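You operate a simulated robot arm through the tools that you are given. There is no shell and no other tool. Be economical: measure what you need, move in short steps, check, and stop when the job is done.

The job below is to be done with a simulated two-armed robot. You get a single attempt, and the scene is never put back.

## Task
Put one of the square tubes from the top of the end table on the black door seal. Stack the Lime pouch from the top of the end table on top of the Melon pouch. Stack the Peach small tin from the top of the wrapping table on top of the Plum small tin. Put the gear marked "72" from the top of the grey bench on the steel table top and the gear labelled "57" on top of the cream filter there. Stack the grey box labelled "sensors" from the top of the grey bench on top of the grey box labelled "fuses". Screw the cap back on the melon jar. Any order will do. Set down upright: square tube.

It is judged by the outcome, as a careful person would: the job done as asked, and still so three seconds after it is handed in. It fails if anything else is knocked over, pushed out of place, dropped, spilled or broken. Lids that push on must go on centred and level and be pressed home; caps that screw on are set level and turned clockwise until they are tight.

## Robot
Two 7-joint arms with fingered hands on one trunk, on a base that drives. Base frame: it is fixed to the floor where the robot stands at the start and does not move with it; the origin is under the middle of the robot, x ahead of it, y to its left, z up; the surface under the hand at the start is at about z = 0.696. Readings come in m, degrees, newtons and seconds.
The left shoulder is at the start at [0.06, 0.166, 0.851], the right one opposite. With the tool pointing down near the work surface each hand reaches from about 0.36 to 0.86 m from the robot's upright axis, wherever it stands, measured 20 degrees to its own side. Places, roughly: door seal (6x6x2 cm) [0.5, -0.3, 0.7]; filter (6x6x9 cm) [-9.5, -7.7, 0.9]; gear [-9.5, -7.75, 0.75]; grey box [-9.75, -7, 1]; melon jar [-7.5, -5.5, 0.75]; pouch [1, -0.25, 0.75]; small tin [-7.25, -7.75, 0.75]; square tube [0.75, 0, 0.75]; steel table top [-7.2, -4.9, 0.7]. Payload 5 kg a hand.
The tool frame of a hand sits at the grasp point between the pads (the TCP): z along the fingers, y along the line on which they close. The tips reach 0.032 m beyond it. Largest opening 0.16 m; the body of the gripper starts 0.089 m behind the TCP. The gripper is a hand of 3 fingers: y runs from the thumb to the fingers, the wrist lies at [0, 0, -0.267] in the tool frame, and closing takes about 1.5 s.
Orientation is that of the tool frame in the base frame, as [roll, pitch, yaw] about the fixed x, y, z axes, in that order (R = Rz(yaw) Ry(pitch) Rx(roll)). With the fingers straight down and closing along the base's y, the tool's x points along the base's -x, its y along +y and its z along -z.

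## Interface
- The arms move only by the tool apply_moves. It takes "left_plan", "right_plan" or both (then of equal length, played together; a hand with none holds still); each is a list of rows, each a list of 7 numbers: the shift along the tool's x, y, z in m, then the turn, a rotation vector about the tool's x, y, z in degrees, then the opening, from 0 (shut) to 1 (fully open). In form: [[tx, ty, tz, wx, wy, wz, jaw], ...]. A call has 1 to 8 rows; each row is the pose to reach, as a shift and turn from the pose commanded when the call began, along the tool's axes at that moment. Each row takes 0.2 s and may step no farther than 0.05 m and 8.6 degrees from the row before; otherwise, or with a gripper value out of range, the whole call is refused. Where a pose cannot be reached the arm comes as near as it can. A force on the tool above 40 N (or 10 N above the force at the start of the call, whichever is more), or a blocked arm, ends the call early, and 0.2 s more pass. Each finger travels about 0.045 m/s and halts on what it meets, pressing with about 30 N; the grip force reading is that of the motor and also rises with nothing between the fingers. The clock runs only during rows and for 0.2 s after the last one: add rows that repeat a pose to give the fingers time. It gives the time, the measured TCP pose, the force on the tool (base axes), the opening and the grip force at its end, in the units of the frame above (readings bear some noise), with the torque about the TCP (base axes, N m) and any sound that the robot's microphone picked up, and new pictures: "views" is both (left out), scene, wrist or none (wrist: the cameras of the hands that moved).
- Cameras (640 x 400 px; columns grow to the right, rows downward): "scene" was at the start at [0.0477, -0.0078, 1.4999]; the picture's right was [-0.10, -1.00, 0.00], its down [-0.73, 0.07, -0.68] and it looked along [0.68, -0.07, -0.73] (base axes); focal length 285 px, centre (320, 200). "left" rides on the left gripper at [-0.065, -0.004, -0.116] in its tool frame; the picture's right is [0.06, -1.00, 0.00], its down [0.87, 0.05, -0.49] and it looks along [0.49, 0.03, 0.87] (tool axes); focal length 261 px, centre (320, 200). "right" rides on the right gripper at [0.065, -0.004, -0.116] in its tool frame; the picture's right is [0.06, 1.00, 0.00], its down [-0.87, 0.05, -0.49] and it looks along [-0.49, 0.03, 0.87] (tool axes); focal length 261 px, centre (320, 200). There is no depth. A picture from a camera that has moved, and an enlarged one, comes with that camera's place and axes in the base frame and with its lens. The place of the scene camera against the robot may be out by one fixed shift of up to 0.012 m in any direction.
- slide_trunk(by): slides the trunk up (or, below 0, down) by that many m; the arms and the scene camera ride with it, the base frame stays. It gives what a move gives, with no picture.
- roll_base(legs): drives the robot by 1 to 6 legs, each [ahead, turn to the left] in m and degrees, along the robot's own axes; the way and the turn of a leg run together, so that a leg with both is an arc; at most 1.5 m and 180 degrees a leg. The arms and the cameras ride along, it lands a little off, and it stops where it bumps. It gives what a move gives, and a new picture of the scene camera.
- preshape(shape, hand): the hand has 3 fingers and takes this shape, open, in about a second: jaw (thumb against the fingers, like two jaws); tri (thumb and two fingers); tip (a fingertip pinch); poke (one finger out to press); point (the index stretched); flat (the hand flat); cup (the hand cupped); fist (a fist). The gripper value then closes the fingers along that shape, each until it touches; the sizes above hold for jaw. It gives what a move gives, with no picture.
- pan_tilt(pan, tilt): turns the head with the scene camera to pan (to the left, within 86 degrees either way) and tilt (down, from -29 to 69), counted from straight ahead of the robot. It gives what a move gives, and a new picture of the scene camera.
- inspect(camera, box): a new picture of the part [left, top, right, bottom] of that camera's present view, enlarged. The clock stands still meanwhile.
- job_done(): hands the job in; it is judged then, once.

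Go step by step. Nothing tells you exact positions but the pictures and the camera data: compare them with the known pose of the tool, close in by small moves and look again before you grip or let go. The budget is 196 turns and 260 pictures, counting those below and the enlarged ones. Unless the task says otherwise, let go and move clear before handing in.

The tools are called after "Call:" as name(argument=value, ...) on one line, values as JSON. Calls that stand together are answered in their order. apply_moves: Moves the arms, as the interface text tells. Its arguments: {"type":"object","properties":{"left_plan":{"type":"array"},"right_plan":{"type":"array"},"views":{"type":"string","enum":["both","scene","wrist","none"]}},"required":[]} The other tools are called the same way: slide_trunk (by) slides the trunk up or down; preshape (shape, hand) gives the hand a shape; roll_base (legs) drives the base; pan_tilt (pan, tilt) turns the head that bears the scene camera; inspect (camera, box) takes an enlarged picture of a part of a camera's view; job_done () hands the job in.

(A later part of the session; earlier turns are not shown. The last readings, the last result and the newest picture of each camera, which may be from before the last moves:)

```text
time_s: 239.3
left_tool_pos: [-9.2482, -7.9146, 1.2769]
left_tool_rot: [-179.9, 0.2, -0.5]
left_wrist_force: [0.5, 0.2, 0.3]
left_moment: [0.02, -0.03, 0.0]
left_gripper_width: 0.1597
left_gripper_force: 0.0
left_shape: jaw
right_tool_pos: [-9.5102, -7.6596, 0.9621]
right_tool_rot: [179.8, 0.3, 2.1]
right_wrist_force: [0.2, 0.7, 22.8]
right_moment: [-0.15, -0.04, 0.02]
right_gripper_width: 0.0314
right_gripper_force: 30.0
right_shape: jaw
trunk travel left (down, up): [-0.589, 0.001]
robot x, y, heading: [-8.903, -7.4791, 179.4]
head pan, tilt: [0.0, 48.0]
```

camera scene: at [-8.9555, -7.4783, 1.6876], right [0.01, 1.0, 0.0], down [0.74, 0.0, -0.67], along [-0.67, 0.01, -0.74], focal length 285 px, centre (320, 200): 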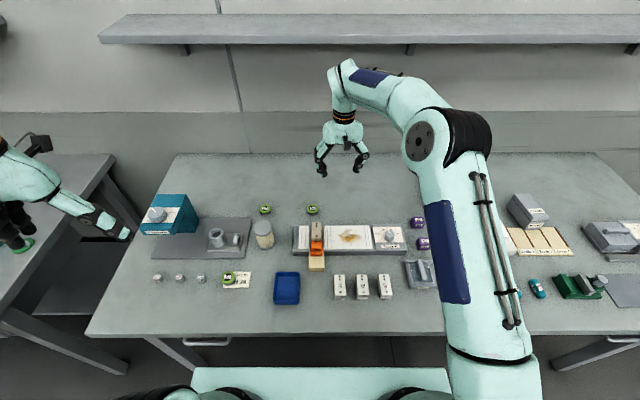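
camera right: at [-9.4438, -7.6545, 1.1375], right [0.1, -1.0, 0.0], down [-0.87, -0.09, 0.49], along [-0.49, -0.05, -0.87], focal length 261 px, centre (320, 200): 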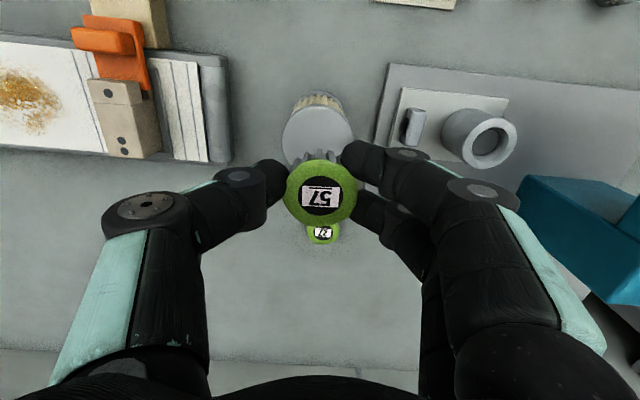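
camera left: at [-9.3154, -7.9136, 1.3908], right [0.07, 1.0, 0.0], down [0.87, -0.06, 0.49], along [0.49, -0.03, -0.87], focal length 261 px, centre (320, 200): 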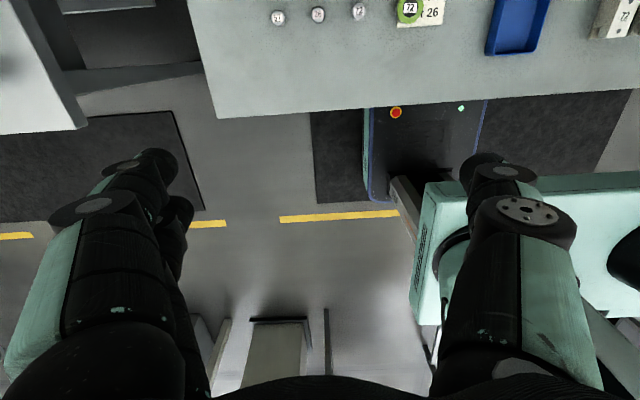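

Contact. Ease off, open, lift.

Call:
apply_moves(right_plan=[[0, 0, -0.0025, 0, 0, 0, 0.15], [0, 0, -0.0025, 0, 0, 0, 0.25], [0, 0, -0.0025, 0, 0, 0, 0.35], [0, 0, -0.0025, 0, 0, 0, 0.45], [0, 0, -0.0025, 0, 0, 0, 0.45], [0, 0, -0.04, 0, 0, 0, 0.45], [0, 0, -0.085, 0, 0, 0, 0.45], [0, 0, -0.13, 0, 0, 0, 0.45]], views="none")

Call:
inspect(camera="scene", box=[140, 190, 340, 300])

Call:
inspect(camera="right", box=[200, 50, 440, 240])

```text
time_s: 241.1
left_tool_pos: [-9.2503, -7.9157, 1.2755]
left_tool_rot: [-180.0, 0.1, -0.4]
left_wrist_force: [0.2, -0.8, -0.5]
left_moment: [-0.04, 0.03, 0.01]
left_gripper_width: 0.1598
left_gripper_force: 0.1
left_shape: jaw
right_tool_pos: [-9.5084, -7.6583, 1.0886]
right_tool_rot: [180.0, -0.1, 2.1]
right_wrist_force: [0.7, -1.0, 0.2]
right_moment: [0.01, 0.02, 0.0]
right_gripper_width: 0.0717
right_gripper_force: 0.0
right_shape: jaw
trunk travel left (down, up): [-0.589, 0.001]
robot x, y, heading: [-8.9053, -7.4767, 179.8]
head pan, tilt: [0.0, 48.0]
```

```text
3.20 times, centred on (240, 245) of scene
camera zoom: at [-8.9546, -7.4762, 1.6876], right [0.01, 1.0, 0.0], down [0.74, -0.01, -0.67], along [-0.67, 0.01, -0.74], focal length 913 px, centre (576, 56)
```

zoom: 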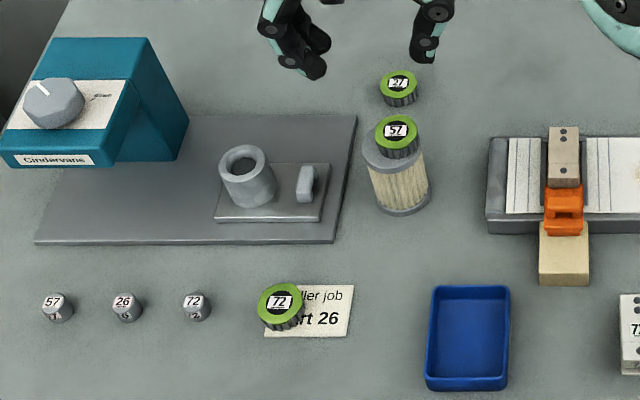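

```text
2.11 times, centred on (320, 145) of right
camera zoom: at [-9.4435, -7.6511, 1.2032], right [0.1, -1.0, 0.0], down [-0.87, -0.09, 0.49], along [-0.49, -0.05, -0.87], focal length 549 px, centre (320, 316)
```

zoom: 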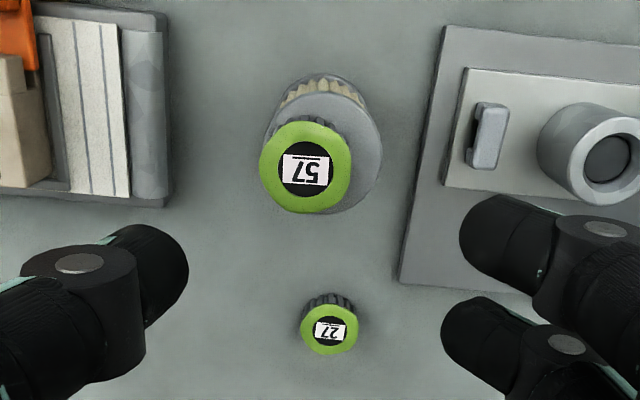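

Gear 57 rests on the filter. Now gear 72 at about (-9.367, -7.76); I'll move the left hand further off and bring the right over it.

Call:
apply_moves(right_plan=[[0.0275, 0.0214, 0.0, 0, 0, 0, 0.5], [0.055, 0.0427, 0.01, 0, 0, 0, 0.5], [0.0826, 0.0641, 0.035, 0, 0, 0, 0.5], [0.11, 0.0854, 0.06, 0, 0, 0, 0.5], [0.1376, 0.1068, 0.08, 0, 0, 0, 0.5], [0.1376, 0.1068, 0.0886, 0, 0, 0, 0.5]], left_plan=[[0, 0.035, -0.01, 0, 0, 0, 1], [0, 0.07, -0.02, 0, 0, 0, 1], [0, 0.1, -0.03, 0, 0, 0, 1], [0, 0.12, -0.04, 0, 0, 0, 1], [0, 0.12, -0.05, 0, 0, 0, 1], [0, 0.12, -0.05, 0, 0, 0, 1]], views="none")

Call:
inspect(camera="right", box=[0, 0, 640, 400])

```text
time_s: 242.5
left_tool_pos: [-9.2522, -8.0357, 1.3267]
left_tool_rot: [180.0, 0.0, -0.4]
left_wrist_force: [0.3, -0.8, 0.1]
left_moment: [0.02, -0.02, -0.03]
left_gripper_width: 0.1599
left_gripper_force: 0.2
left_shape: jaw
right_tool_pos: [-9.3695, -7.7611, 1.0002]
right_tool_rot: [-180.0, 0.0, 2.1]
right_wrist_force: [-0.2, 0.6, 0.7]
right_moment: [0.03, -0.03, -0.01]
right_gripper_width: 0.0793
right_gripper_force: 0.0
right_shape: jaw
trunk travel left (down, up): [-0.589, 0.001]
robot x, y, heading: [-8.9072, -7.4748, 179.6]
head pan, tilt: [0.0, 48.0]
```

```text
1.00 times, centred on (320, 200) of right (not enlarged: the box is as wide or as high as the picture)
camera zoom: at [-9.3044, -7.7542, 1.1156], right [0.1, -1.0, 0.0], down [-0.87, -0.09, 0.49], along [-0.49, -0.05, -0.87], focal length 261 px, centre (320, 200)
```

zoom: 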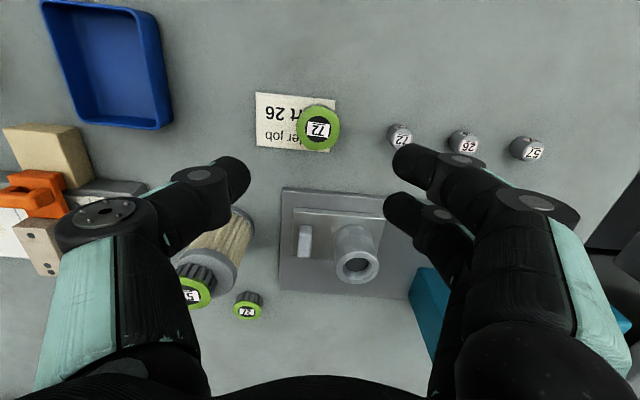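

Call:
apply_moves(right_plan=[[0.0034, -0.0025, 0.04, 0, 0, 0, 0.43], [0.0034, -0.0025, 0.08, 0, 0, 0, 0.43], [0.0034, -0.0025, 0.115, 0, 0, 0, 0.43], [0.0034, -0.0025, 0.125, 0, 0, 0, 0.43], [0.0034, -0.0025, 0.125, 0, 0, 0, 0.25], [0.0034, -0.0025, 0.125, 0, 0, 0, 0.15], [0.0034, -0.0025, 0.125, 0, 0, 0, 0.15], [0.0034, -0.0025, 0.125, 0, 0, 0, 0.15]], views="wrist")

```text
time_s: 244.3
left_tool_pos: [-9.2519, -8.0356, 1.3281]
left_tool_rot: [-179.9, 0.1, -0.5]
left_wrist_force: [0.1, -0.2, 0.2]
left_moment: [0.0, 0.0, -0.03]
left_gripper_width: 0.1596
left_gripper_force: 0.0
left_shape: jaw
right_tool_pos: [-9.3666, -7.7599, 0.8757]
right_tool_rot: [179.9, 0.1, 2.1]
right_wrist_force: [-2.3, 4.1, 12.9]
right_moment: [0.62, 0.06, 0.07]
right_gripper_width: 0.0339
right_gripper_force: 30.2
right_shape: jaw
trunk travel left (down, up): [-0.589, 0.001]
robot x, y, heading: [-8.9027, -7.4735, 179.6]
head pan, tilt: [0.0, 48.0]
camera right: at [-9.3006, -7.7512, 0.9904], right [0.1, -1.0, 0.0], down [-0.87, -0.08, 0.49], along [-0.49, -0.05, -0.87], focal length 261 px, centre (320, 200)
```

right: 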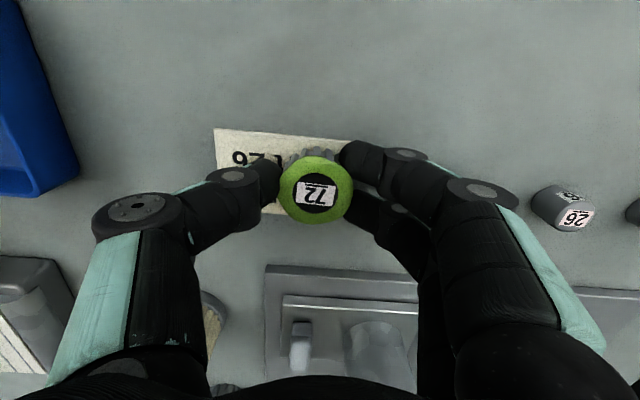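

Gripped, with a slight side load; I'll lift straight up and look.

Call:
apply_moves(right_plan=[[0, 0, -0.02, 0, 0, 0, 0.15], [0, 0, -0.06, 0, 0, 0, 0.15], [0, 0, -0.1, 0, 0, 0, 0.15], [0, 0, -0.145, 0, 0, 0, 0.15]], views="wrist")

Call:
inspect(camera="scene", box=[130, 190, 330, 300])

```text
time_s: 245.3
left_tool_pos: [-9.2511, -8.0367, 1.3288]
left_tool_rot: [179.9, 0.1, -0.5]
left_wrist_force: [0.0, -0.5, -1.0]
left_moment: [0.01, 0.0, 0.0]
left_gripper_width: 0.16
left_gripper_force: 0.0
left_shape: jaw
right_tool_pos: [-9.364, -7.7577, 1.0215]
right_tool_rot: [-180.0, 0.0, 2.2]
right_wrist_force: [-0.7, -0.2, -1.1]
right_moment: [-0.02, 0.01, 0.01]
right_gripper_width: 0.0332
right_gripper_force: 30.1
right_shape: jaw
trunk travel left (down, up): [-0.589, 0.001]
robot x, y, heading: [-8.9023, -7.4725, 179.4]
head pan, tilt: [0.0, 48.0]
camera right: at [-9.2995, -7.7504, 1.136], right [0.1, -1.0, 0.0], down [-0.87, -0.09, 0.49], along [-0.49, -0.05, -0.87], focal length 261 px, centre (320, 200)
```

right: 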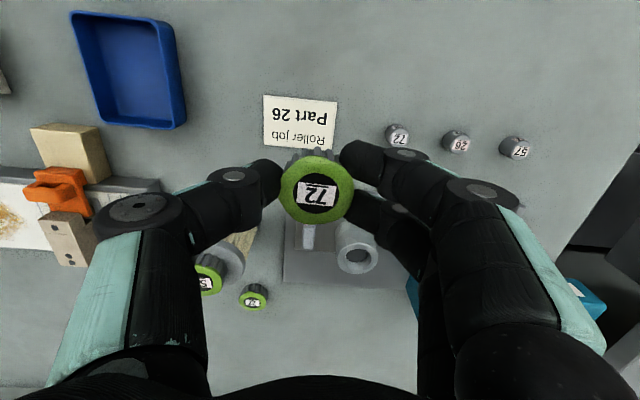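

```text
3.20 times, centred on (230, 245) of scene
camera zoom: at [-8.9549, -7.4761, 1.6876], right [0.01, 1.0, 0.0], down [0.74, -0.01, -0.67], along [-0.67, 0.01, -0.74], focal length 913 px, centre (608, 56)
```

zoom: 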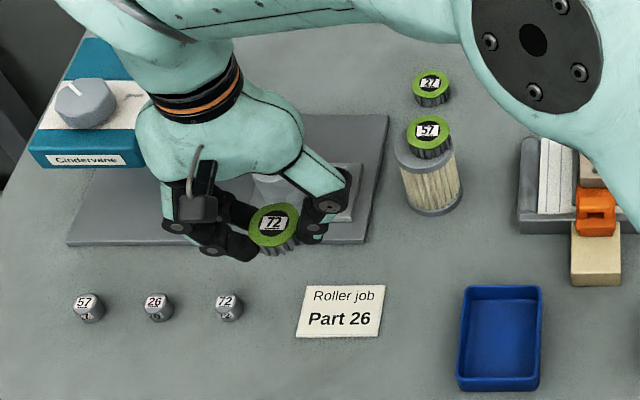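

Nothing else moved. I'll tuck both hands in, then back out and drive to the far side of the steel table with gear 72.

Call:
apply_moves(right_plan=[[0.0, -0.044, -0.01, 0, 0, 0, 0.15], [0.0, -0.088, -0.02, 0, 0, 0, 0.15], [0.0, -0.132, -0.03, 0, 0, 0, 0.15], [0.0, -0.176, -0.04, 0, 0, 0, 0.15], [0.0, -0.22, -0.05, 0, 0, 0, 0.15], [0.0, -0.264, -0.06, 0, 0, 0, 0.15], [0.0, -0.308, -0.07, 0, 0, 0, 0.15], [0.0, -0.35, -0.08, 0, 0, 0, 0.15]], left_plan=[[0.0, 0, 0, 0, 0, 0, 1], [0.0, -0.03, 0, 0, 0, 0, 1], [0.0, -0.07, 0, 0, 0, 0, 1], [0.0, -0.11, 0, 0, 0, 0, 1], [0.0, -0.15, 0, 0, 0, 0, 1], [0.0, -0.19, 0, 0, 0, 0, 1], [0.0, -0.23, 0, 0, 0, 0, 1], [0.0, -0.27, 0, 0, 0, 0, 1]], views="none")

Call:
roll_base(legs=[[-0.45, 0], [0, -90], [1.2, 0], [1.1, 0]])

Call:
pan_tilt(pan=-50, tilt=30)

```text
time_s: 247.1
left_tool_pos: [-9.2497, -7.7614, 1.327]
left_tool_rot: [179.9, 0.1, -0.6]
left_wrist_force: [-0.2, -0.1, 0.0]
left_moment: [-0.03, -0.02, 0.02]
left_gripper_width: 0.1602
left_gripper_force: 0.0
left_shape: jaw
right_tool_pos: [-9.3786, -7.4082, 1.098]
right_tool_rot: [179.9, 0.0, 2.1]
right_wrist_force: [-0.3, 0.5, -0.8]
right_moment: [-0.06, 0.02, -0.02]
right_gripper_width: 0.0332
right_gripper_force: 29.7
right_shape: jaw
trunk travel left (down, up): [-0.589, 0.001]
robot x, y, heading: [-8.9052, -7.4753, 179.5]
head pan, tilt: [0.0, 48.0]
```

```text
time_s: 264.8
left_tool_pos: [-8.7348, -4.8357, 1.3262]
left_tool_rot: [-179.9, -0.1, -89.2]
left_wrist_force: [0.7, 0.1, 0.0]
left_moment: [0.0, 0.01, 0.03]
left_gripper_width: 0.1598
left_gripper_force: 0.1
left_shape: jaw
right_tool_pos: [-8.3828, -4.7015, 1.0991]
right_tool_rot: [180.0, 0.0, -86.5]
right_wrist_force: [-0.6, -0.8, -1.5]
right_moment: [-0.01, 0.01, 0.01]
right_gripper_width: 0.0328
right_gripper_force: 29.8
right_shape: jaw
trunk travel left (down, up): [-0.589, 0.001]
robot x, y, heading: [-8.4355, -5.1714, 90.8]
head pan, tilt: [0.0, 48.0]
camera scene: at [-8.4406, -5.1255, 1.6876], right [1.0, 0.02, 0.0], down [0.01, -0.74, -0.67], along [-0.01, 0.67, -0.74], focal length 285 px, centre (320, 200)
```

scene: 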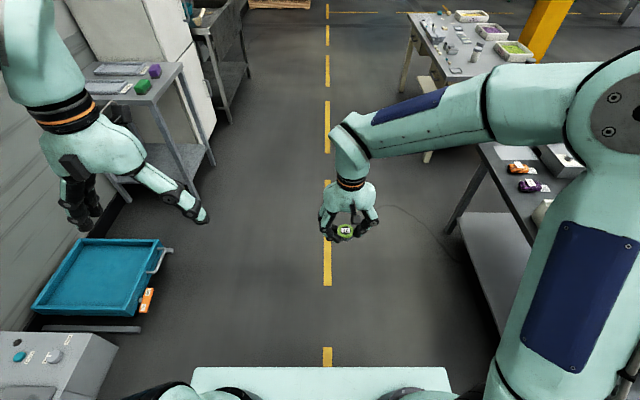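

```text
time_s: 266.0
left_tool_pos: [-8.7346, -4.8369, 1.3266]
left_tool_rot: [-179.9, 0.0, -89.0]
left_wrist_force: [-1.1, 0.3, -0.3]
left_moment: [0.01, 0.0, -0.02]
left_gripper_width: 0.1596
left_gripper_force: 0.0
left_shape: jaw
right_tool_pos: [-8.3828, -4.7011, 1.098]
right_tool_rot: [-180.0, 0.2, -86.4]
right_wrist_force: [-0.8, -0.6, -0.6]
right_moment: [-0.04, 0.01, 0.0]
right_gripper_width: 0.0329
right_gripper_force: 30.0
right_shape: jaw
trunk travel left (down, up): [-0.589, 0.001]
robot x, y, heading: [-8.4382, -5.1767, 90.8]
head pan, tilt: [-50.0, 30.0]
camera scene: at [-8.371, -5.1454, 1.7144], right [0.66, -0.75, 0.0], down [-0.38, -0.33, -0.87], along [0.65, 0.57, -0.5], focal length 285 px, centre (320, 200)
```

scene: 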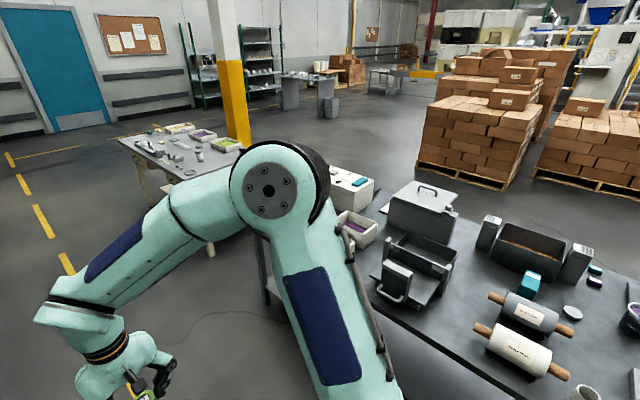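

The white cup near this edge, at about (-7.48, -5.46), must be the melon jar, and a grey disc near (-7.08, -5.41) may be its cap. I'll turn to face the table and look closely.

Call:
roll_base(legs=[[-0.12, 0], [0, -90.8], [0.25, 0]])

Call:
pan_tilt(pan=0, tilt=45)

Call:
inspect(camera="scene", box=[280, 120, 480, 260])

```text
time_s: 272.7
left_tool_pos: [-7.8288, -5.0232, 1.327]
left_tool_rot: [-179.9, 0.0, 178.2]
left_wrist_force: [-1.0, -0.3, 0.4]
left_moment: [-0.02, 0.03, -0.04]
left_gripper_width: 0.1599
left_gripper_force: 0.1
left_shape: jaw
right_tool_pos: [-7.7104, -5.3807, 1.0992]
right_tool_rot: [-180.0, -0.1, -179.2]
right_wrist_force: [0.7, 0.1, -0.7]
right_moment: [-0.02, 0.04, 0.0]
right_gripper_width: 0.033
right_gripper_force: 29.4
right_shape: jaw
trunk travel left (down, up): [-0.589, 0.001]
robot x, y, heading: [-8.1837, -5.3055, -1.7]
head pan, tilt: [-50.0, 30.0]
camera scene: at [-8.1558, -5.3732, 1.7144], right [-0.79, -0.62, 0.0], down [-0.31, 0.39, -0.87], along [0.54, -0.68, -0.5], focal length 285 px, centre (320, 200)
```

scene: 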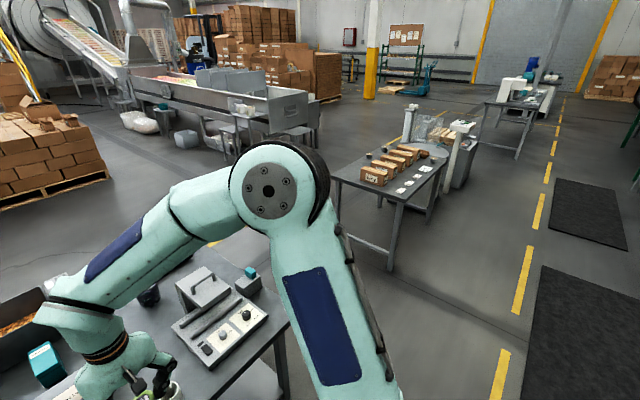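

```text
time_s: 273.9
left_tool_pos: [-7.8297, -5.0225, 1.3275]
left_tool_rot: [180.0, 0.0, 178.2]
left_wrist_force: [-0.1, -0.4, 0.2]
left_moment: [-0.02, -0.01, 0.0]
left_gripper_width: 0.1601
left_gripper_force: 0.0
left_shape: jaw
right_tool_pos: [-7.7115, -5.3819, 1.0987]
right_tool_rot: [180.0, 0.0, -179.2]
right_wrist_force: [-0.8, 0.1, -1.1]
right_moment: [-0.01, 0.01, 0.0]
right_gripper_width: 0.0329
right_gripper_force: 29.7
right_shape: jaw
trunk travel left (down, up): [-0.589, 0.001]
robot x, y, heading: [-8.1828, -5.3001, -1.8]
head pan, tilt: [0.0, 45.0]
camera scene: at [-8.1322, -5.3047, 1.6918], right [-0.03, -1.0, 0.0], down [-0.71, 0.02, -0.71], along [0.71, -0.02, -0.71], focal length 285 px, centre (320, 200)
```

scene: 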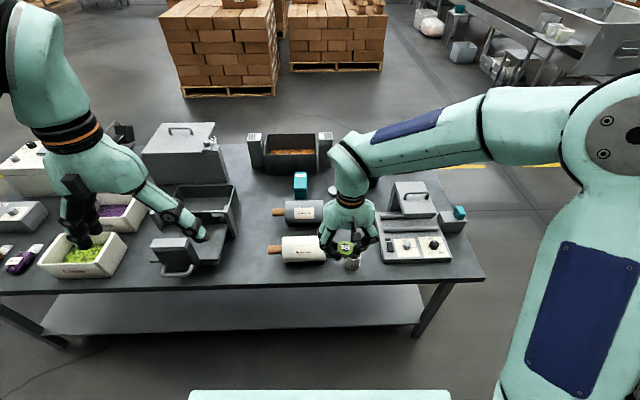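

```text
2.86 times, centred on (380, 190) of scene
camera zoom: at [-8.1322, -5.3047, 1.6918], right [-0.03, -1.0, 0.0], down [-0.71, 0.02, -0.71], along [0.71, -0.02, -0.71], focal length 815 px, centre (149, 229)
```

zoom: 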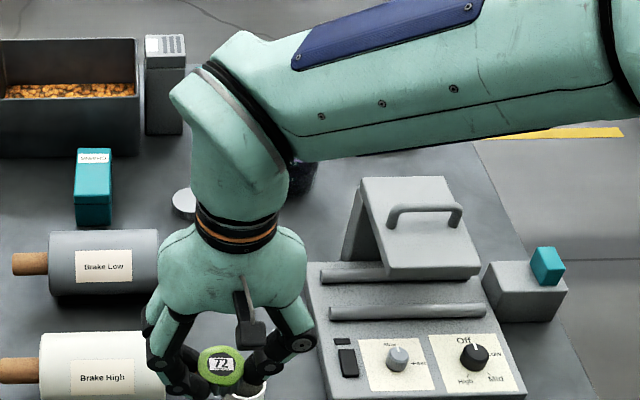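

Right hand is above the jar area. There's a free spot on the table near (-7.47, -5.02) for gear 72. I'll move closer and lower the trunk.

Call:
roll_base(legs=[[0.12, 1.7]])

Call:
slide_trunk(by=-0.15)

Call:
apply_moves(right_plan=[[0.01, 0.045, 0, 0, 0, 0, 0.15], [0.01, 0.09, 0, 0, 0, 0, 0.15], [0.01, 0.135, 0, 0, 0, 0, 0.15], [0.01, 0.18, 0, 0, 0, 0, 0.15], [0.01, 0.225, 0, 0, 0, 0, 0.15], [0.01, 0.27, 0, 0, 0, 0, 0.15], [0.01, 0.31, 0, 0, 0, 0, 0.15]], left_plan=[[0, 0.04, 0, 0, 0, 0, 1], [0, 0.08, 0, 0, 0, 0, 1], [0, 0.12, 0, 0, 0, 0, 1], [0, 0.16, 0, 0, 0, 0, 1], [0, 0.2, 0, 0, 0, 0, 1], [0, 0.24, 0, 0, 0, 0, 1], [0, 0.28, 0, 0, 0, 0, 1]], views="both")

```text
time_s: 275.1
left_tool_pos: [-7.7183, -5.015, 1.326]
left_tool_rot: [179.9, -0.1, 179.8]
left_wrist_force: [0.4, 0.2, -0.6]
left_moment: [0.0, 0.07, 0.01]
left_gripper_width: 0.16
left_gripper_force: 0.1
left_shape: jaw
right_tool_pos: [-7.5884, -5.3678, 1.0985]
right_tool_rot: [-180.0, -0.1, -177.5]
right_wrist_force: [1.1, 0.1, -1.8]
right_moment: [-0.02, 0.05, 0.04]
right_gripper_width: 0.033
right_gripper_force: 30.2
right_shape: jaw
trunk travel left (down, up): [-0.589, 0.001]
robot x, y, heading: [-8.0654, -5.3057, 0.1]
head pan, tilt: [0.0, 45.0]
camera scene: at [-8.0119, -5.3048, 1.6917], right [0.0, -1.0, 0.0], down [-0.71, 0.0, -0.71], along [0.71, 0.0, -0.71], focal length 285 px, centre (320, 200)
```

scene: 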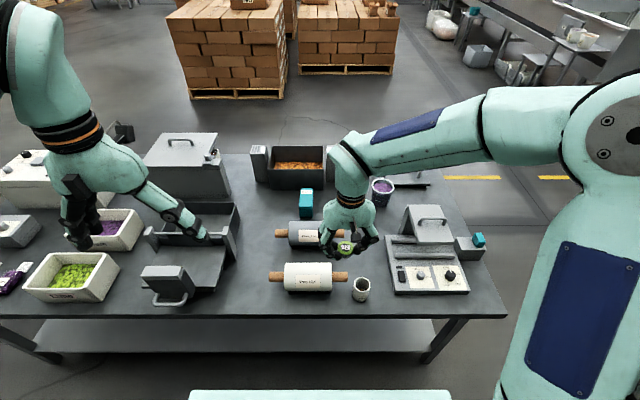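

```text
time_s: 276.9
left_tool_pos: [-7.7207, -5.0142, 1.1766]
left_tool_rot: [179.9, 0.0, 179.9]
left_wrist_force: [-0.5, 0.0, 0.3]
left_moment: [0.01, 0.01, -0.01]
left_gripper_width: 0.16
left_gripper_force: 0.1
left_shape: jaw
right_tool_pos: [-7.5915, -5.3683, 0.9493]
right_tool_rot: [-180.0, 0.0, -177.5]
right_wrist_force: [-0.3, 0.0, -1.3]
right_moment: [0.04, 0.0, -0.01]
right_gripper_width: 0.0328
right_gripper_force: 30.2
right_shape: jaw
trunk travel left (down, up): [-0.439, 0.151]
robot x, y, heading: [-8.0647, -5.3053, 0.1]
head pan, tilt: [0.0, 45.0]
```

```text
time_s: 278.5
left_tool_pos: [-7.7201, -4.734, 1.1757]
left_tool_rot: [-180.0, 0.0, 179.9]
left_wrist_force: [-0.7, 0.9, 0.1]
left_moment: [-0.02, -0.06, -0.01]
left_gripper_width: 0.16
left_gripper_force: 0.0
left_shape: jaw
right_tool_pos: [-7.6167, -5.0566, 0.9477]
right_tool_rot: [-179.8, 0.0, -177.5]
right_wrist_force: [-0.1, -0.4, -2.3]
right_moment: [-0.05, 0.02, -0.01]
right_gripper_width: 0.0325
right_gripper_force: 29.8
right_shape: jaw
trunk travel left (down, up): [-0.439, 0.151]
robot x, y, heading: [-8.0645, -5.3033, -0.2]
head pan, tilt: [0.0, 45.0]
camera scene: at [-8.0142, -5.3029, 1.5418], right [0.0, -1.0, 0.0], down [-0.71, 0.0, -0.71], along [0.71, 0.0, -0.71], focal length 285 px, centre (320, 200)
camera right: at [-7.6818, -5.0618, 1.0631], right [-0.11, 0.99, 0.0], down [0.87, 0.09, 0.49], along [0.49, 0.05, -0.87], focal length 261 px, centre (320, 200)
camera left: at [-7.6551, -4.7372, 1.2911], right [-0.06, -1.0, 0.0], down [-0.87, 0.06, 0.49], along [-0.49, 0.03, -0.87], focal length 261 px, centre (320, 200)
```

scene: 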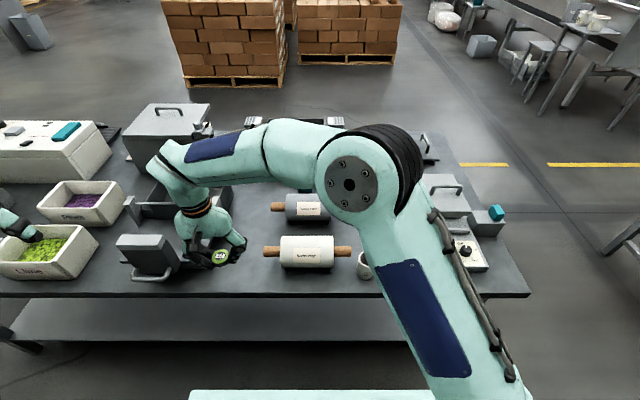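
right: 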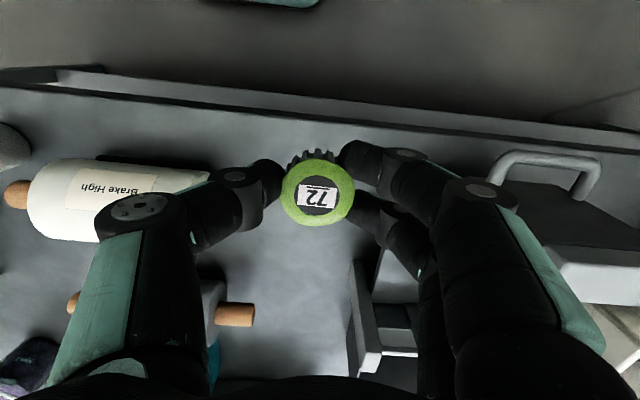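
left: 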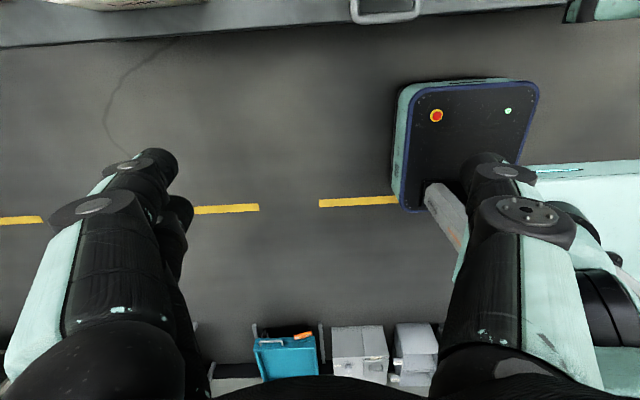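

I'll set gear 72 at about (-7.50, -5.0), free on all sides; first bring it to a few cm above.

Call:
apply_moves(right_plan=[[-0.04, 0.017, 0, 0, 0, 0, 0.15], [-0.08, 0.034, 0, 0, 0, 0, 0.15], [-0.119, 0.0515, 0, 0, 0, 0, 0.15], [-0.119, 0.0515, 0.045, 0, 0, 0, 0.15], [-0.119, 0.0515, 0.09, 0, 0, 0, 0.15], [-0.119, 0.0515, 0.135, 0, 0, 0, 0.15], [-0.119, 0.0515, 0.165, 0, 0, 0, 0.15], [-0.119, 0.0515, 0.18, 0, 0, 0, 0.15]], views="both")

```text
time_s: 279.9
left_tool_pos: [-7.7196, -4.7355, 1.1778]
left_tool_rot: [-180.0, 0.0, 179.8]
left_wrist_force: [0.4, 0.1, -0.5]
left_moment: [-0.07, 0.03, 0.0]
left_gripper_width: 0.1601
left_gripper_force: 0.0
left_shape: jaw
right_tool_pos: [-7.4958, -5.0049, 0.822]
right_tool_rot: [179.6, 0.3, -178.0]
right_wrist_force: [-8.3, -14.2, 17.4]
right_moment: [0.6, -0.13, 0.17]
right_gripper_width: 0.0327
right_gripper_force: 29.8
right_shape: jaw
trunk travel left (down, up): [-0.439, 0.151]
robot x, y, heading: [-8.0655, -5.3066, -0.1]
head pan, tilt: [0.0, 45.0]
stopped in row 7 (right hand): the force on the tool passed its limit at 48 N (the readings are from after the stop); the commanded pose is now the measured one
camera scene: at [-8.0153, -5.3054, 1.5422], right [0.0, -1.0, 0.0], down [-0.71, 0.0, -0.71], along [0.71, 0.0, -0.71], focal length 285 px, centre (320, 200)
camera right: at [-7.5614, -5.0101, 0.9378], right [-0.1, 1.0, 0.01], down [0.86, 0.08, 0.5], along [0.49, 0.05, -0.87], focal length 261 px, centre (320, 200)
```

scene: 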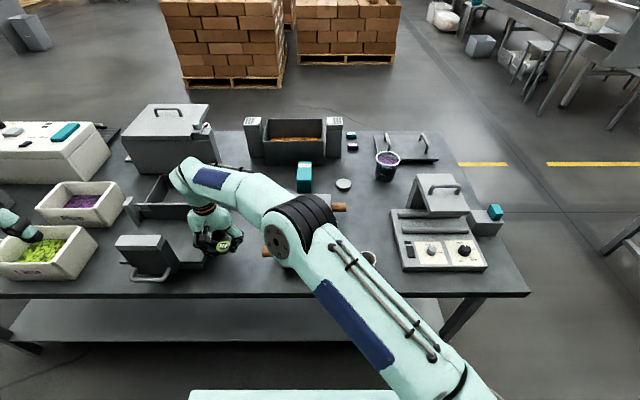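
right: 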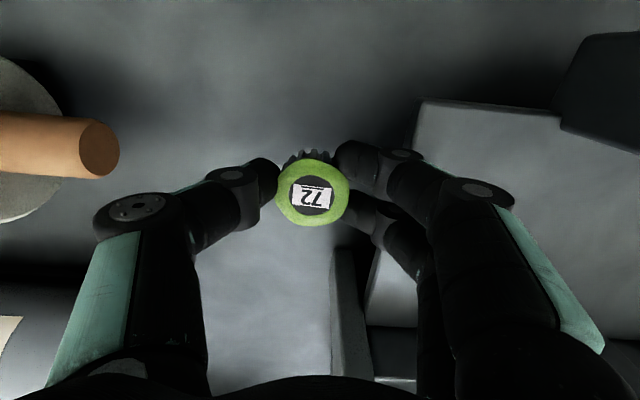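

Something on the left side touched the hand. I'll go straight back up and look.

Call:
apply_moves(right_plan=[[0, -0.005, -0.02, 0, 0, 0, 0.15], [0, -0.01, -0.06, 0, 0, 0, 0.15], [0, -0.02, -0.1, 0, 0, 0, 0.15]], views="none")

Call:
inspect(camera="scene", box=[100, 130, 300, 290])

Call:
inspect(camera="right", box=[0, 0, 640, 400])

```text
time_s: 280.7
left_tool_pos: [-7.72, -4.7364, 1.176]
left_tool_rot: [-179.9, 0.1, 179.8]
left_wrist_force: [-0.5, -0.4, 0.1]
left_moment: [0.04, 0.01, -0.02]
left_gripper_width: 0.1599
left_gripper_force: 0.1
left_shape: jaw
right_tool_pos: [-7.4947, -5.023, 0.9217]
right_tool_rot: [179.6, 0.1, -177.7]
right_wrist_force: [-0.3, -0.1, -2.1]
right_moment: [0.0, 0.01, -0.03]
right_gripper_width: 0.0317
right_gripper_force: 29.7
right_shape: jaw
trunk travel left (down, up): [-0.439, 0.151]
robot x, y, heading: [-8.0639, -5.3082, -0.1]
head pan, tilt: [0.0, 45.0]
```

```text
2.50 times, centred on (200, 210) of scene
camera zoom: at [-8.0148, -5.3054, 1.5418], right [0.0, -1.0, 0.0], down [-0.71, 0.0, -0.71], along [0.71, 0.0, -0.71], focal length 713 px, centre (620, 175)
```

zoom: 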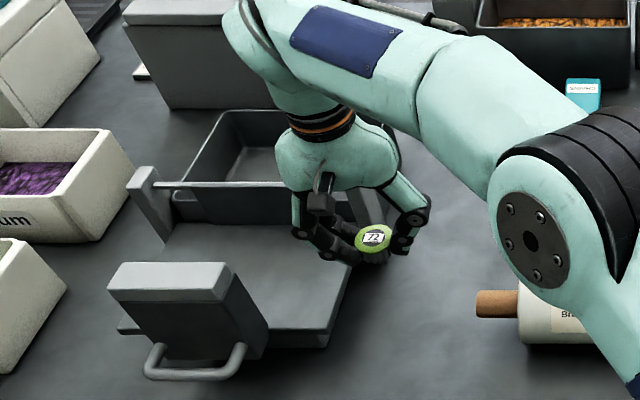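

```text
1.00 times, centred on (320, 200) of right (not enlarged: the box is as wide or as high as the picture)
camera zoom: at [-7.5605, -5.0294, 1.036], right [-0.1, 0.99, 0.01], down [0.86, 0.08, 0.5], along [0.49, 0.06, -0.87], focal length 261 px, centre (320, 200)
```

zoom: 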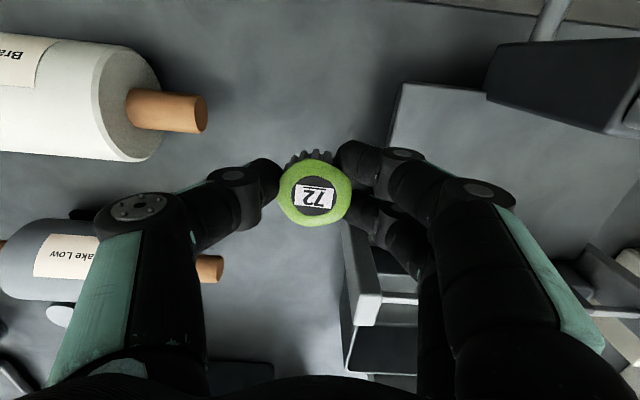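

The hand's knuckles met the press's block at y about -4.90. I'll use a spot closer to the edge and further from it: (-7.56, -5.05).

Call:
apply_moves(right_plan=[[0.033, -0.0097, 0, 0, 0, 0, 0.15], [0.0659, -0.0194, 0, 0, 0, 0, 0.15], [0.0659, -0.0194, 0.04, 0, 0, 0, 0.15], [0.0659, -0.0194, 0.08, 0, 0, 0, 0.15], [0.0659, -0.0194, 0.1, 0, 0, 0, 0.15], [0.0659, -0.0194, 0.1, 0, 0, 0, 0.15]], views="wrist")

Call:
inspect(camera="scene", box=[120, 180, 320, 310])

```text
time_s: 282.1
left_tool_pos: [-7.7194, -4.736, 1.1758]
left_tool_rot: [180.0, 0.0, 179.8]
left_wrist_force: [0.3, 0.1, -0.8]
left_moment: [0.01, 0.0, 0.04]
left_gripper_width: 0.1601
left_gripper_force: 0.1
left_shape: jaw
right_tool_pos: [-7.5586, -5.0437, 0.8192]
right_tool_rot: [179.5, 0.2, -177.8]
right_wrist_force: [0.5, 0.1, -1.6]
right_moment: [-0.02, 0.01, 0.02]
right_gripper_width: 0.0318
right_gripper_force: 29.8
right_shape: jaw
trunk travel left (down, up): [-0.439, 0.151]
robot x, y, heading: [-8.0671, -5.3012, -0.1]
head pan, tilt: [0.0, 45.0]
camera right: at [-7.6247, -5.0498, 0.9337], right [-0.1, 0.99, 0.01], down [0.86, 0.08, 0.5], along [0.49, 0.06, -0.87], focal length 261 px, centre (320, 200)
```

right: 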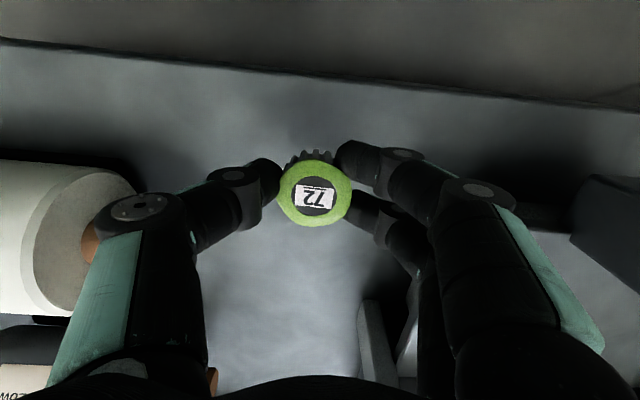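

```text
3.08 times, centred on (220, 245) of scene
camera zoom: at [-8.0145, -5.3048, 1.5418], right [0.0, -1.0, 0.0], down [-0.71, 0.0, -0.71], along [0.71, 0.0, -0.71], focal length 878 px, centre (628, 62)
```

zoom: 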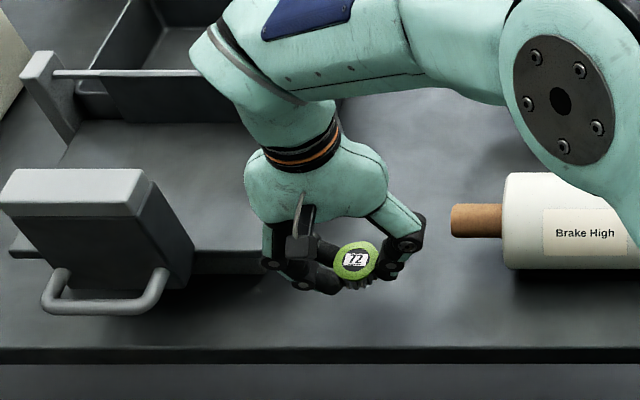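

Call:
apply_moves(right_plan=[[0, 0, 0.03, 0, 0, 0, 0.15], [0, 0, 0.055, 0, 0, 0, 0.15], [0, 0, 0.07, 0, 0, 0, 0.15], [0, 0, 0.074, 0, 0, 0, 0.15], [0, 0, 0.078, 0, 0, 0, 0.15]], views="scene")

```text
time_s: 282.8
left_tool_pos: [-7.7193, -4.7351, 1.1773]
left_tool_rot: [179.9, -0.1, 179.9]
left_wrist_force: [0.1, 0.6, -1.0]
left_moment: [0.0, 0.06, -0.01]
left_gripper_width: 0.1602
left_gripper_force: 0.0
left_shape: jaw
right_tool_pos: [-7.559, -5.0398, 0.7727]
right_tool_rot: [179.4, 0.5, -178.2]
right_wrist_force: [-3.7, -5.3, 21.1]
right_moment: [-0.96, 0.3, -0.19]
right_gripper_width: 0.0333
right_gripper_force: 30.4
right_shape: jaw
trunk travel left (down, up): [-0.439, 0.151]
robot x, y, heading: [-8.0616, -5.3038, -0.4]
head pan, tilt: [0.0, 45.0]
stopped in row 3 (right hand): the force on the tool passed its limit at 51 N (the readings are from after the stop); the commanded pose is now the measured one
camera scene: at [-8.0149, -5.305, 1.5422], right [0.0, -1.0, 0.0], down [-0.71, 0.0, -0.71], along [0.71, 0.0, -0.71], focal length 285 px, centre (320, 200)
```

scene: 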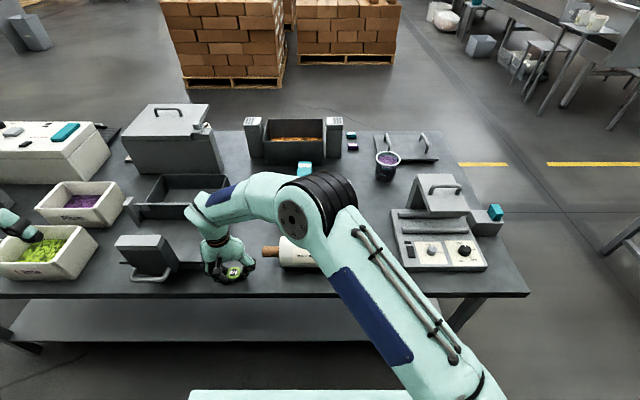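

Call:
inspect(camera="right", box=[0, 0, 640, 400])

Call:
inspect(camera="scene", box=[170, 220, 290, 300])

```text
1.00 times, centred on (320, 200) of right (not enlarged: the box is as wide or as high as the picture)
camera zoom: at [-7.6244, -5.0473, 0.887], right [-0.09, 1.0, 0.01], down [0.86, 0.07, 0.5], along [0.5, 0.06, -0.87], focal length 261 px, centre (320, 200)
```

zoom: 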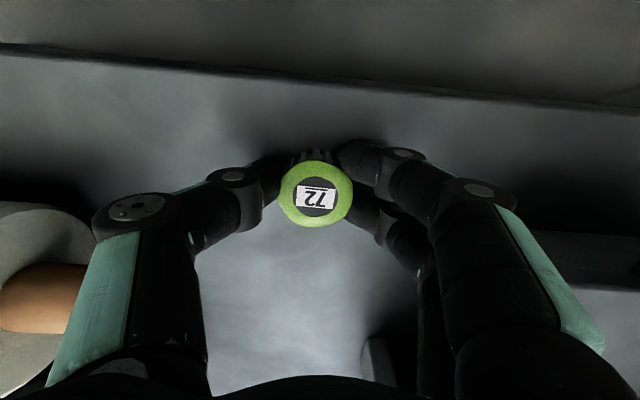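

```text
5.00 times, centred on (230, 260) of scene
camera zoom: at [-8.0149, -5.305, 1.5422], right [0.0, -1.0, 0.0], down [-0.71, 0.0, -0.71], along [0.71, 0.0, -0.71], focal length 1426 px, centre (770, -100)
```

zoom: 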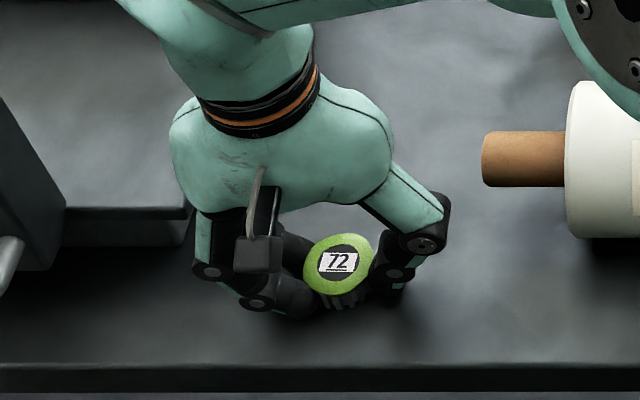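

The gear has reached the table top, which is about z 0.737 (higher than I assumed). I'll ease off, release and lift.

Call:
apply_moves(right_plan=[[0, 0, -0.001, 0, 0, 0, 0.15], [0, 0, -0.001, 0, 0, 0, 0.22], [0, 0, -0.001, 0, 0, 0, 0.3], [0, 0, -0.001, 0, 0, 0, 0.36], [0, 0, -0.001, 0, 0, 0, 0.36], [0, 0, -0.04, 0, 0, 0, 0.36], [0, 0, -0.08, 0, 0, 0, 0.36], [0, 0, -0.12, 0, 0, 0, 0.36]], views="wrist")

Call:
inspect(camera="scene", box=[140, 180, 360, 310])

```text
time_s: 284.6
left_tool_pos: [-7.7195, -4.7351, 1.1764]
left_tool_rot: [179.9, 0.0, 179.9]
left_wrist_force: [-0.2, -0.7, 0.5]
left_moment: [0.0, -0.02, -0.01]
left_gripper_width: 0.1598
left_gripper_force: 0.1
left_shape: jaw
right_tool_pos: [-7.5597, -5.0438, 0.8905]
right_tool_rot: [179.4, 0.4, -178.1]
right_wrist_force: [-0.2, 0.3, 0.1]
right_moment: [-0.02, 0.01, 0.03]
right_gripper_width: 0.0571
right_gripper_force: 0.0
right_shape: jaw
trunk travel left (down, up): [-0.439, 0.151]
robot x, y, heading: [-8.0653, -5.3041, 0.1]
head pan, tilt: [0.0, 45.0]
camera right: at [-7.6244, -5.0495, 1.0051], right [-0.1, 1.0, 0.01], down [0.86, 0.08, 0.5], along [0.5, 0.06, -0.87], focal length 261 px, centre (320, 200)
```

right: 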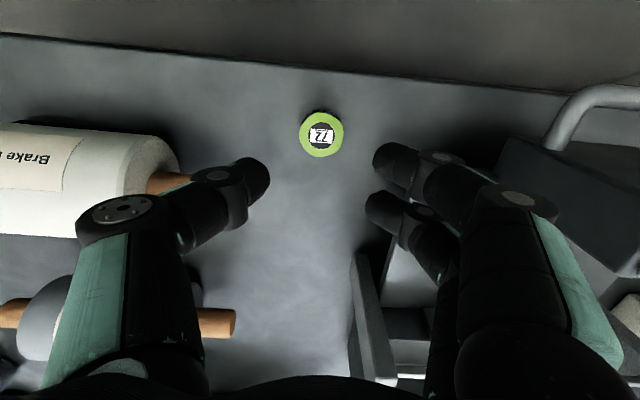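

```text
2.91 times, centred on (250, 245) of scene
camera zoom: at [-8.0148, -5.3052, 1.5418], right [0.0, -1.0, 0.0], down [-0.71, 0.0, -0.71], along [0.71, 0.0, -0.71], focal length 830 px, centre (524, 69)
```

zoom: 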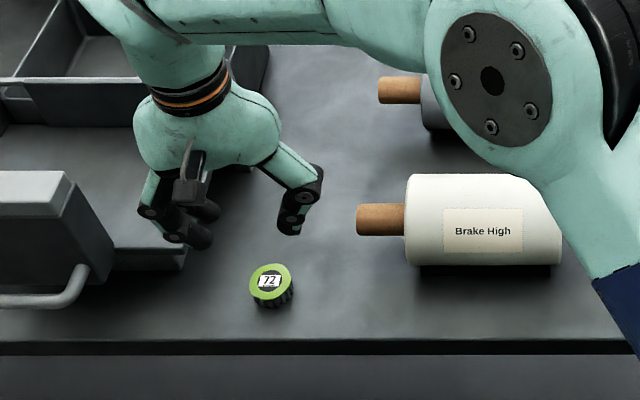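

Gear 72 stands on the table. Next I bring the right hand up and over toward the jar, also levelling it, and look.

Call:
apply_moves(right_plan=[[0, 0, -0.045, 0, 0, 0, 0.5], [0, -0.045, -0.06, 0.3, 0.2, 1, 0.5], [-0.005, -0.093, -0.065, 0.6, 0.4, 1.9, 0.5], [-0.01, -0.142, -0.07, 0.6, 0.4, 1.9, 0.5], [-0.015, -0.191, -0.075, 0.6, 0.4, 1.9, 0.5], [-0.02, -0.24, -0.08, 0.6, 0.4, 1.9, 0.5], [-0.025, -0.289, -0.085, 0.6, 0.4, 1.9, 0.5], [-0.03, -0.338, -0.09, 0.6, 0.4, 1.9, 0.5]], views="both")

Call:
inspect(camera="scene", box=[290, 150, 490, 290])

```text
time_s: 286.4
left_tool_pos: [-7.7195, -4.7379, 1.1779]
left_tool_rot: [180.0, 0.1, 179.8]
left_wrist_force: [0.5, -0.6, 0.2]
left_moment: [0.06, -0.01, -0.01]
left_gripper_width: 0.1599
left_gripper_force: 0.0
left_shape: jaw
right_tool_pos: [-7.5186, -5.3833, 0.9726]
right_tool_rot: [179.9, 0.2, 179.9]
right_wrist_force: [0.3, -0.3, -0.9]
right_moment: [0.0, 0.01, 0.02]
right_gripper_width: 0.0794
right_gripper_force: 0.1
right_shape: jaw
trunk travel left (down, up): [-0.439, 0.151]
robot x, y, heading: [-8.0655, -5.3053, -0.1]
head pan, tilt: [0.0, 45.0]
camera scene: at [-8.0145, -5.3062, 1.5418], right [0.0, -1.0, 0.0], down [-0.71, 0.0, -0.71], along [0.71, 0.0, -0.71], focal length 285 px, centre (320, 200)
camera right: at [-7.5835, -5.3861, 1.0881], right [-0.06, 1.0, 0.0], down [0.87, 0.05, 0.49], along [0.49, 0.03, -0.87], focal length 261 px, centre (320, 200)
```

scene: 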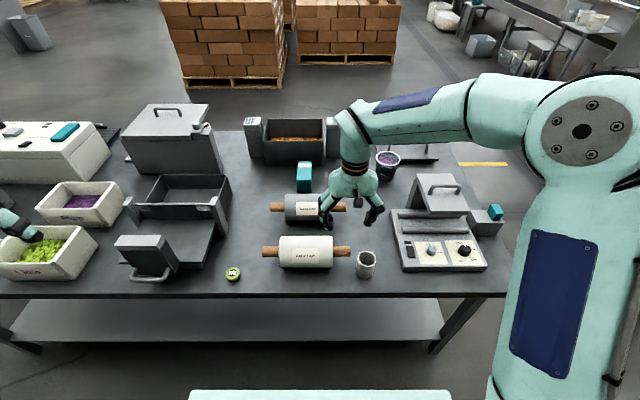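
right: 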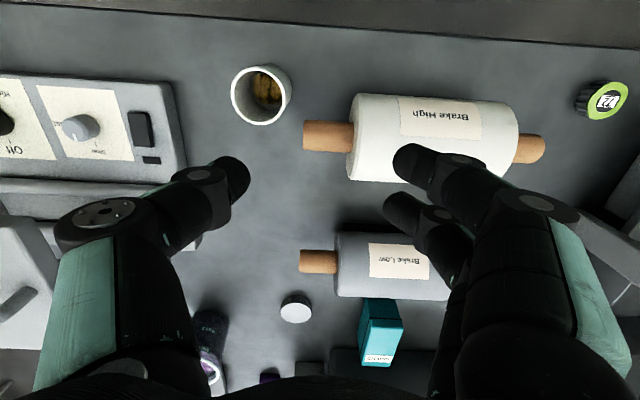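

```text
2.86 times, centred on (390, 220) of scene
camera zoom: at [-8.0145, -5.3062, 1.5418], right [0.0, -1.0, 0.0], down [-0.71, 0.0, -0.71], along [0.71, 0.0, -0.71], focal length 815 px, centre (120, 143)
```

zoom: 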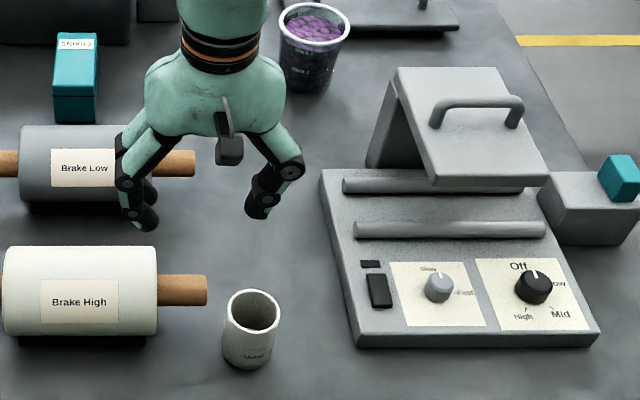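

The jar is at about (-7.543, -5.442) with its rim near z 0.81. The grey disc cap is at about (-7.16, -5.41). I'll move 7.5 cm closer for reach and hover over the cap.

Call:
roll_base(legs=[[0.075, 0]])

Call:
apply_moves(right_plan=[[-0.035, -0.003, 0.0, 0, 0, 0, 0.6], [-0.075, -0.006, 0.0, 0, 0, 0, 0.6], [-0.115, -0.01, 0.0, 0, 0, 0, 0.6], [-0.155, -0.014, 0.0, 0, 0, 0, 0.6], [-0.195, -0.018, 0.0, 0, 0, 0, 0.6], [-0.235, -0.02, 0.0, 0, 0, 0, 0.6], [-0.235, -0.02, 0.03, 0, 0, 0, 0.6], [-0.235, -0.02, 0.03, 0, 0, 0, 0.6]], views="wrist")

```text
time_s: 287.4
left_tool_pos: [-7.6397, -4.7359, 1.1759]
left_tool_rot: [-180.0, -0.1, 179.6]
left_wrist_force: [-0.4, -0.1, 0.1]
left_moment: [-0.03, 0.03, -0.02]
left_gripper_width: 0.1599
left_gripper_force: 0.0
left_shape: jaw
right_tool_pos: [-7.4404, -5.3815, 0.9728]
right_tool_rot: [179.9, 0.0, 179.9]
right_wrist_force: [0.0, 0.7, -0.5]
right_moment: [0.01, 0.03, 0.02]
right_gripper_width: 0.0793
right_gripper_force: 0.2
right_shape: jaw
trunk travel left (down, up): [-0.439, 0.151]
robot x, y, heading: [-7.9903, -5.3055, -0.4]
head pan, tilt: [0.0, 45.0]
camera scene: at [-7.9352, -5.3051, 1.5417], right [0.0, -1.0, 0.0], down [-0.71, 0.0, -0.71], along [0.71, 0.0, -0.71], focal length 285 px, centre (320, 200)
```

scene: 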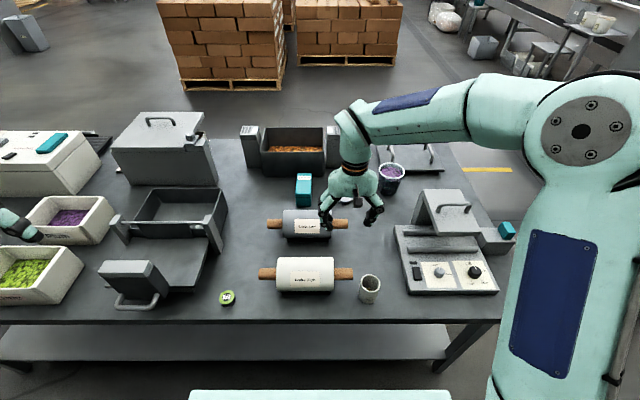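

```text
time_s: 289.2
left_tool_pos: [-7.6423, -4.7349, 1.1753]
left_tool_rot: [-180.0, -0.2, 179.7]
left_wrist_force: [-0.8, 0.0, 0.1]
left_moment: [-0.02, -0.01, 0.03]
left_gripper_width: 0.1595
left_gripper_force: 0.1
left_shape: jaw
right_tool_pos: [-7.2075, -5.4011, 0.9426]
right_tool_rot: [179.9, 0.0, -180.0]
right_wrist_force: [-0.5, 0.7, 0.9]
right_moment: [0.0, 0.0, 0.02]
right_gripper_width: 0.0959
right_gripper_force: 0.0
right_shape: jaw
trunk travel left (down, up): [-0.439, 0.151]
robot x, y, heading: [-7.9883, -5.3043, -0.2]
head pan, tilt: [0.0, 45.0]
camera right: at [-7.2729, -5.4043, 1.0565], right [-0.06, 1.0, 0.0], down [0.87, 0.05, 0.49], along [0.49, 0.03, -0.87], focal length 261 px, centre (320, 200)
```

right: 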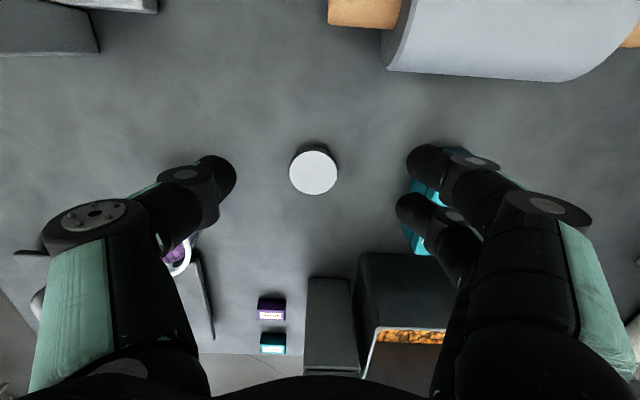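

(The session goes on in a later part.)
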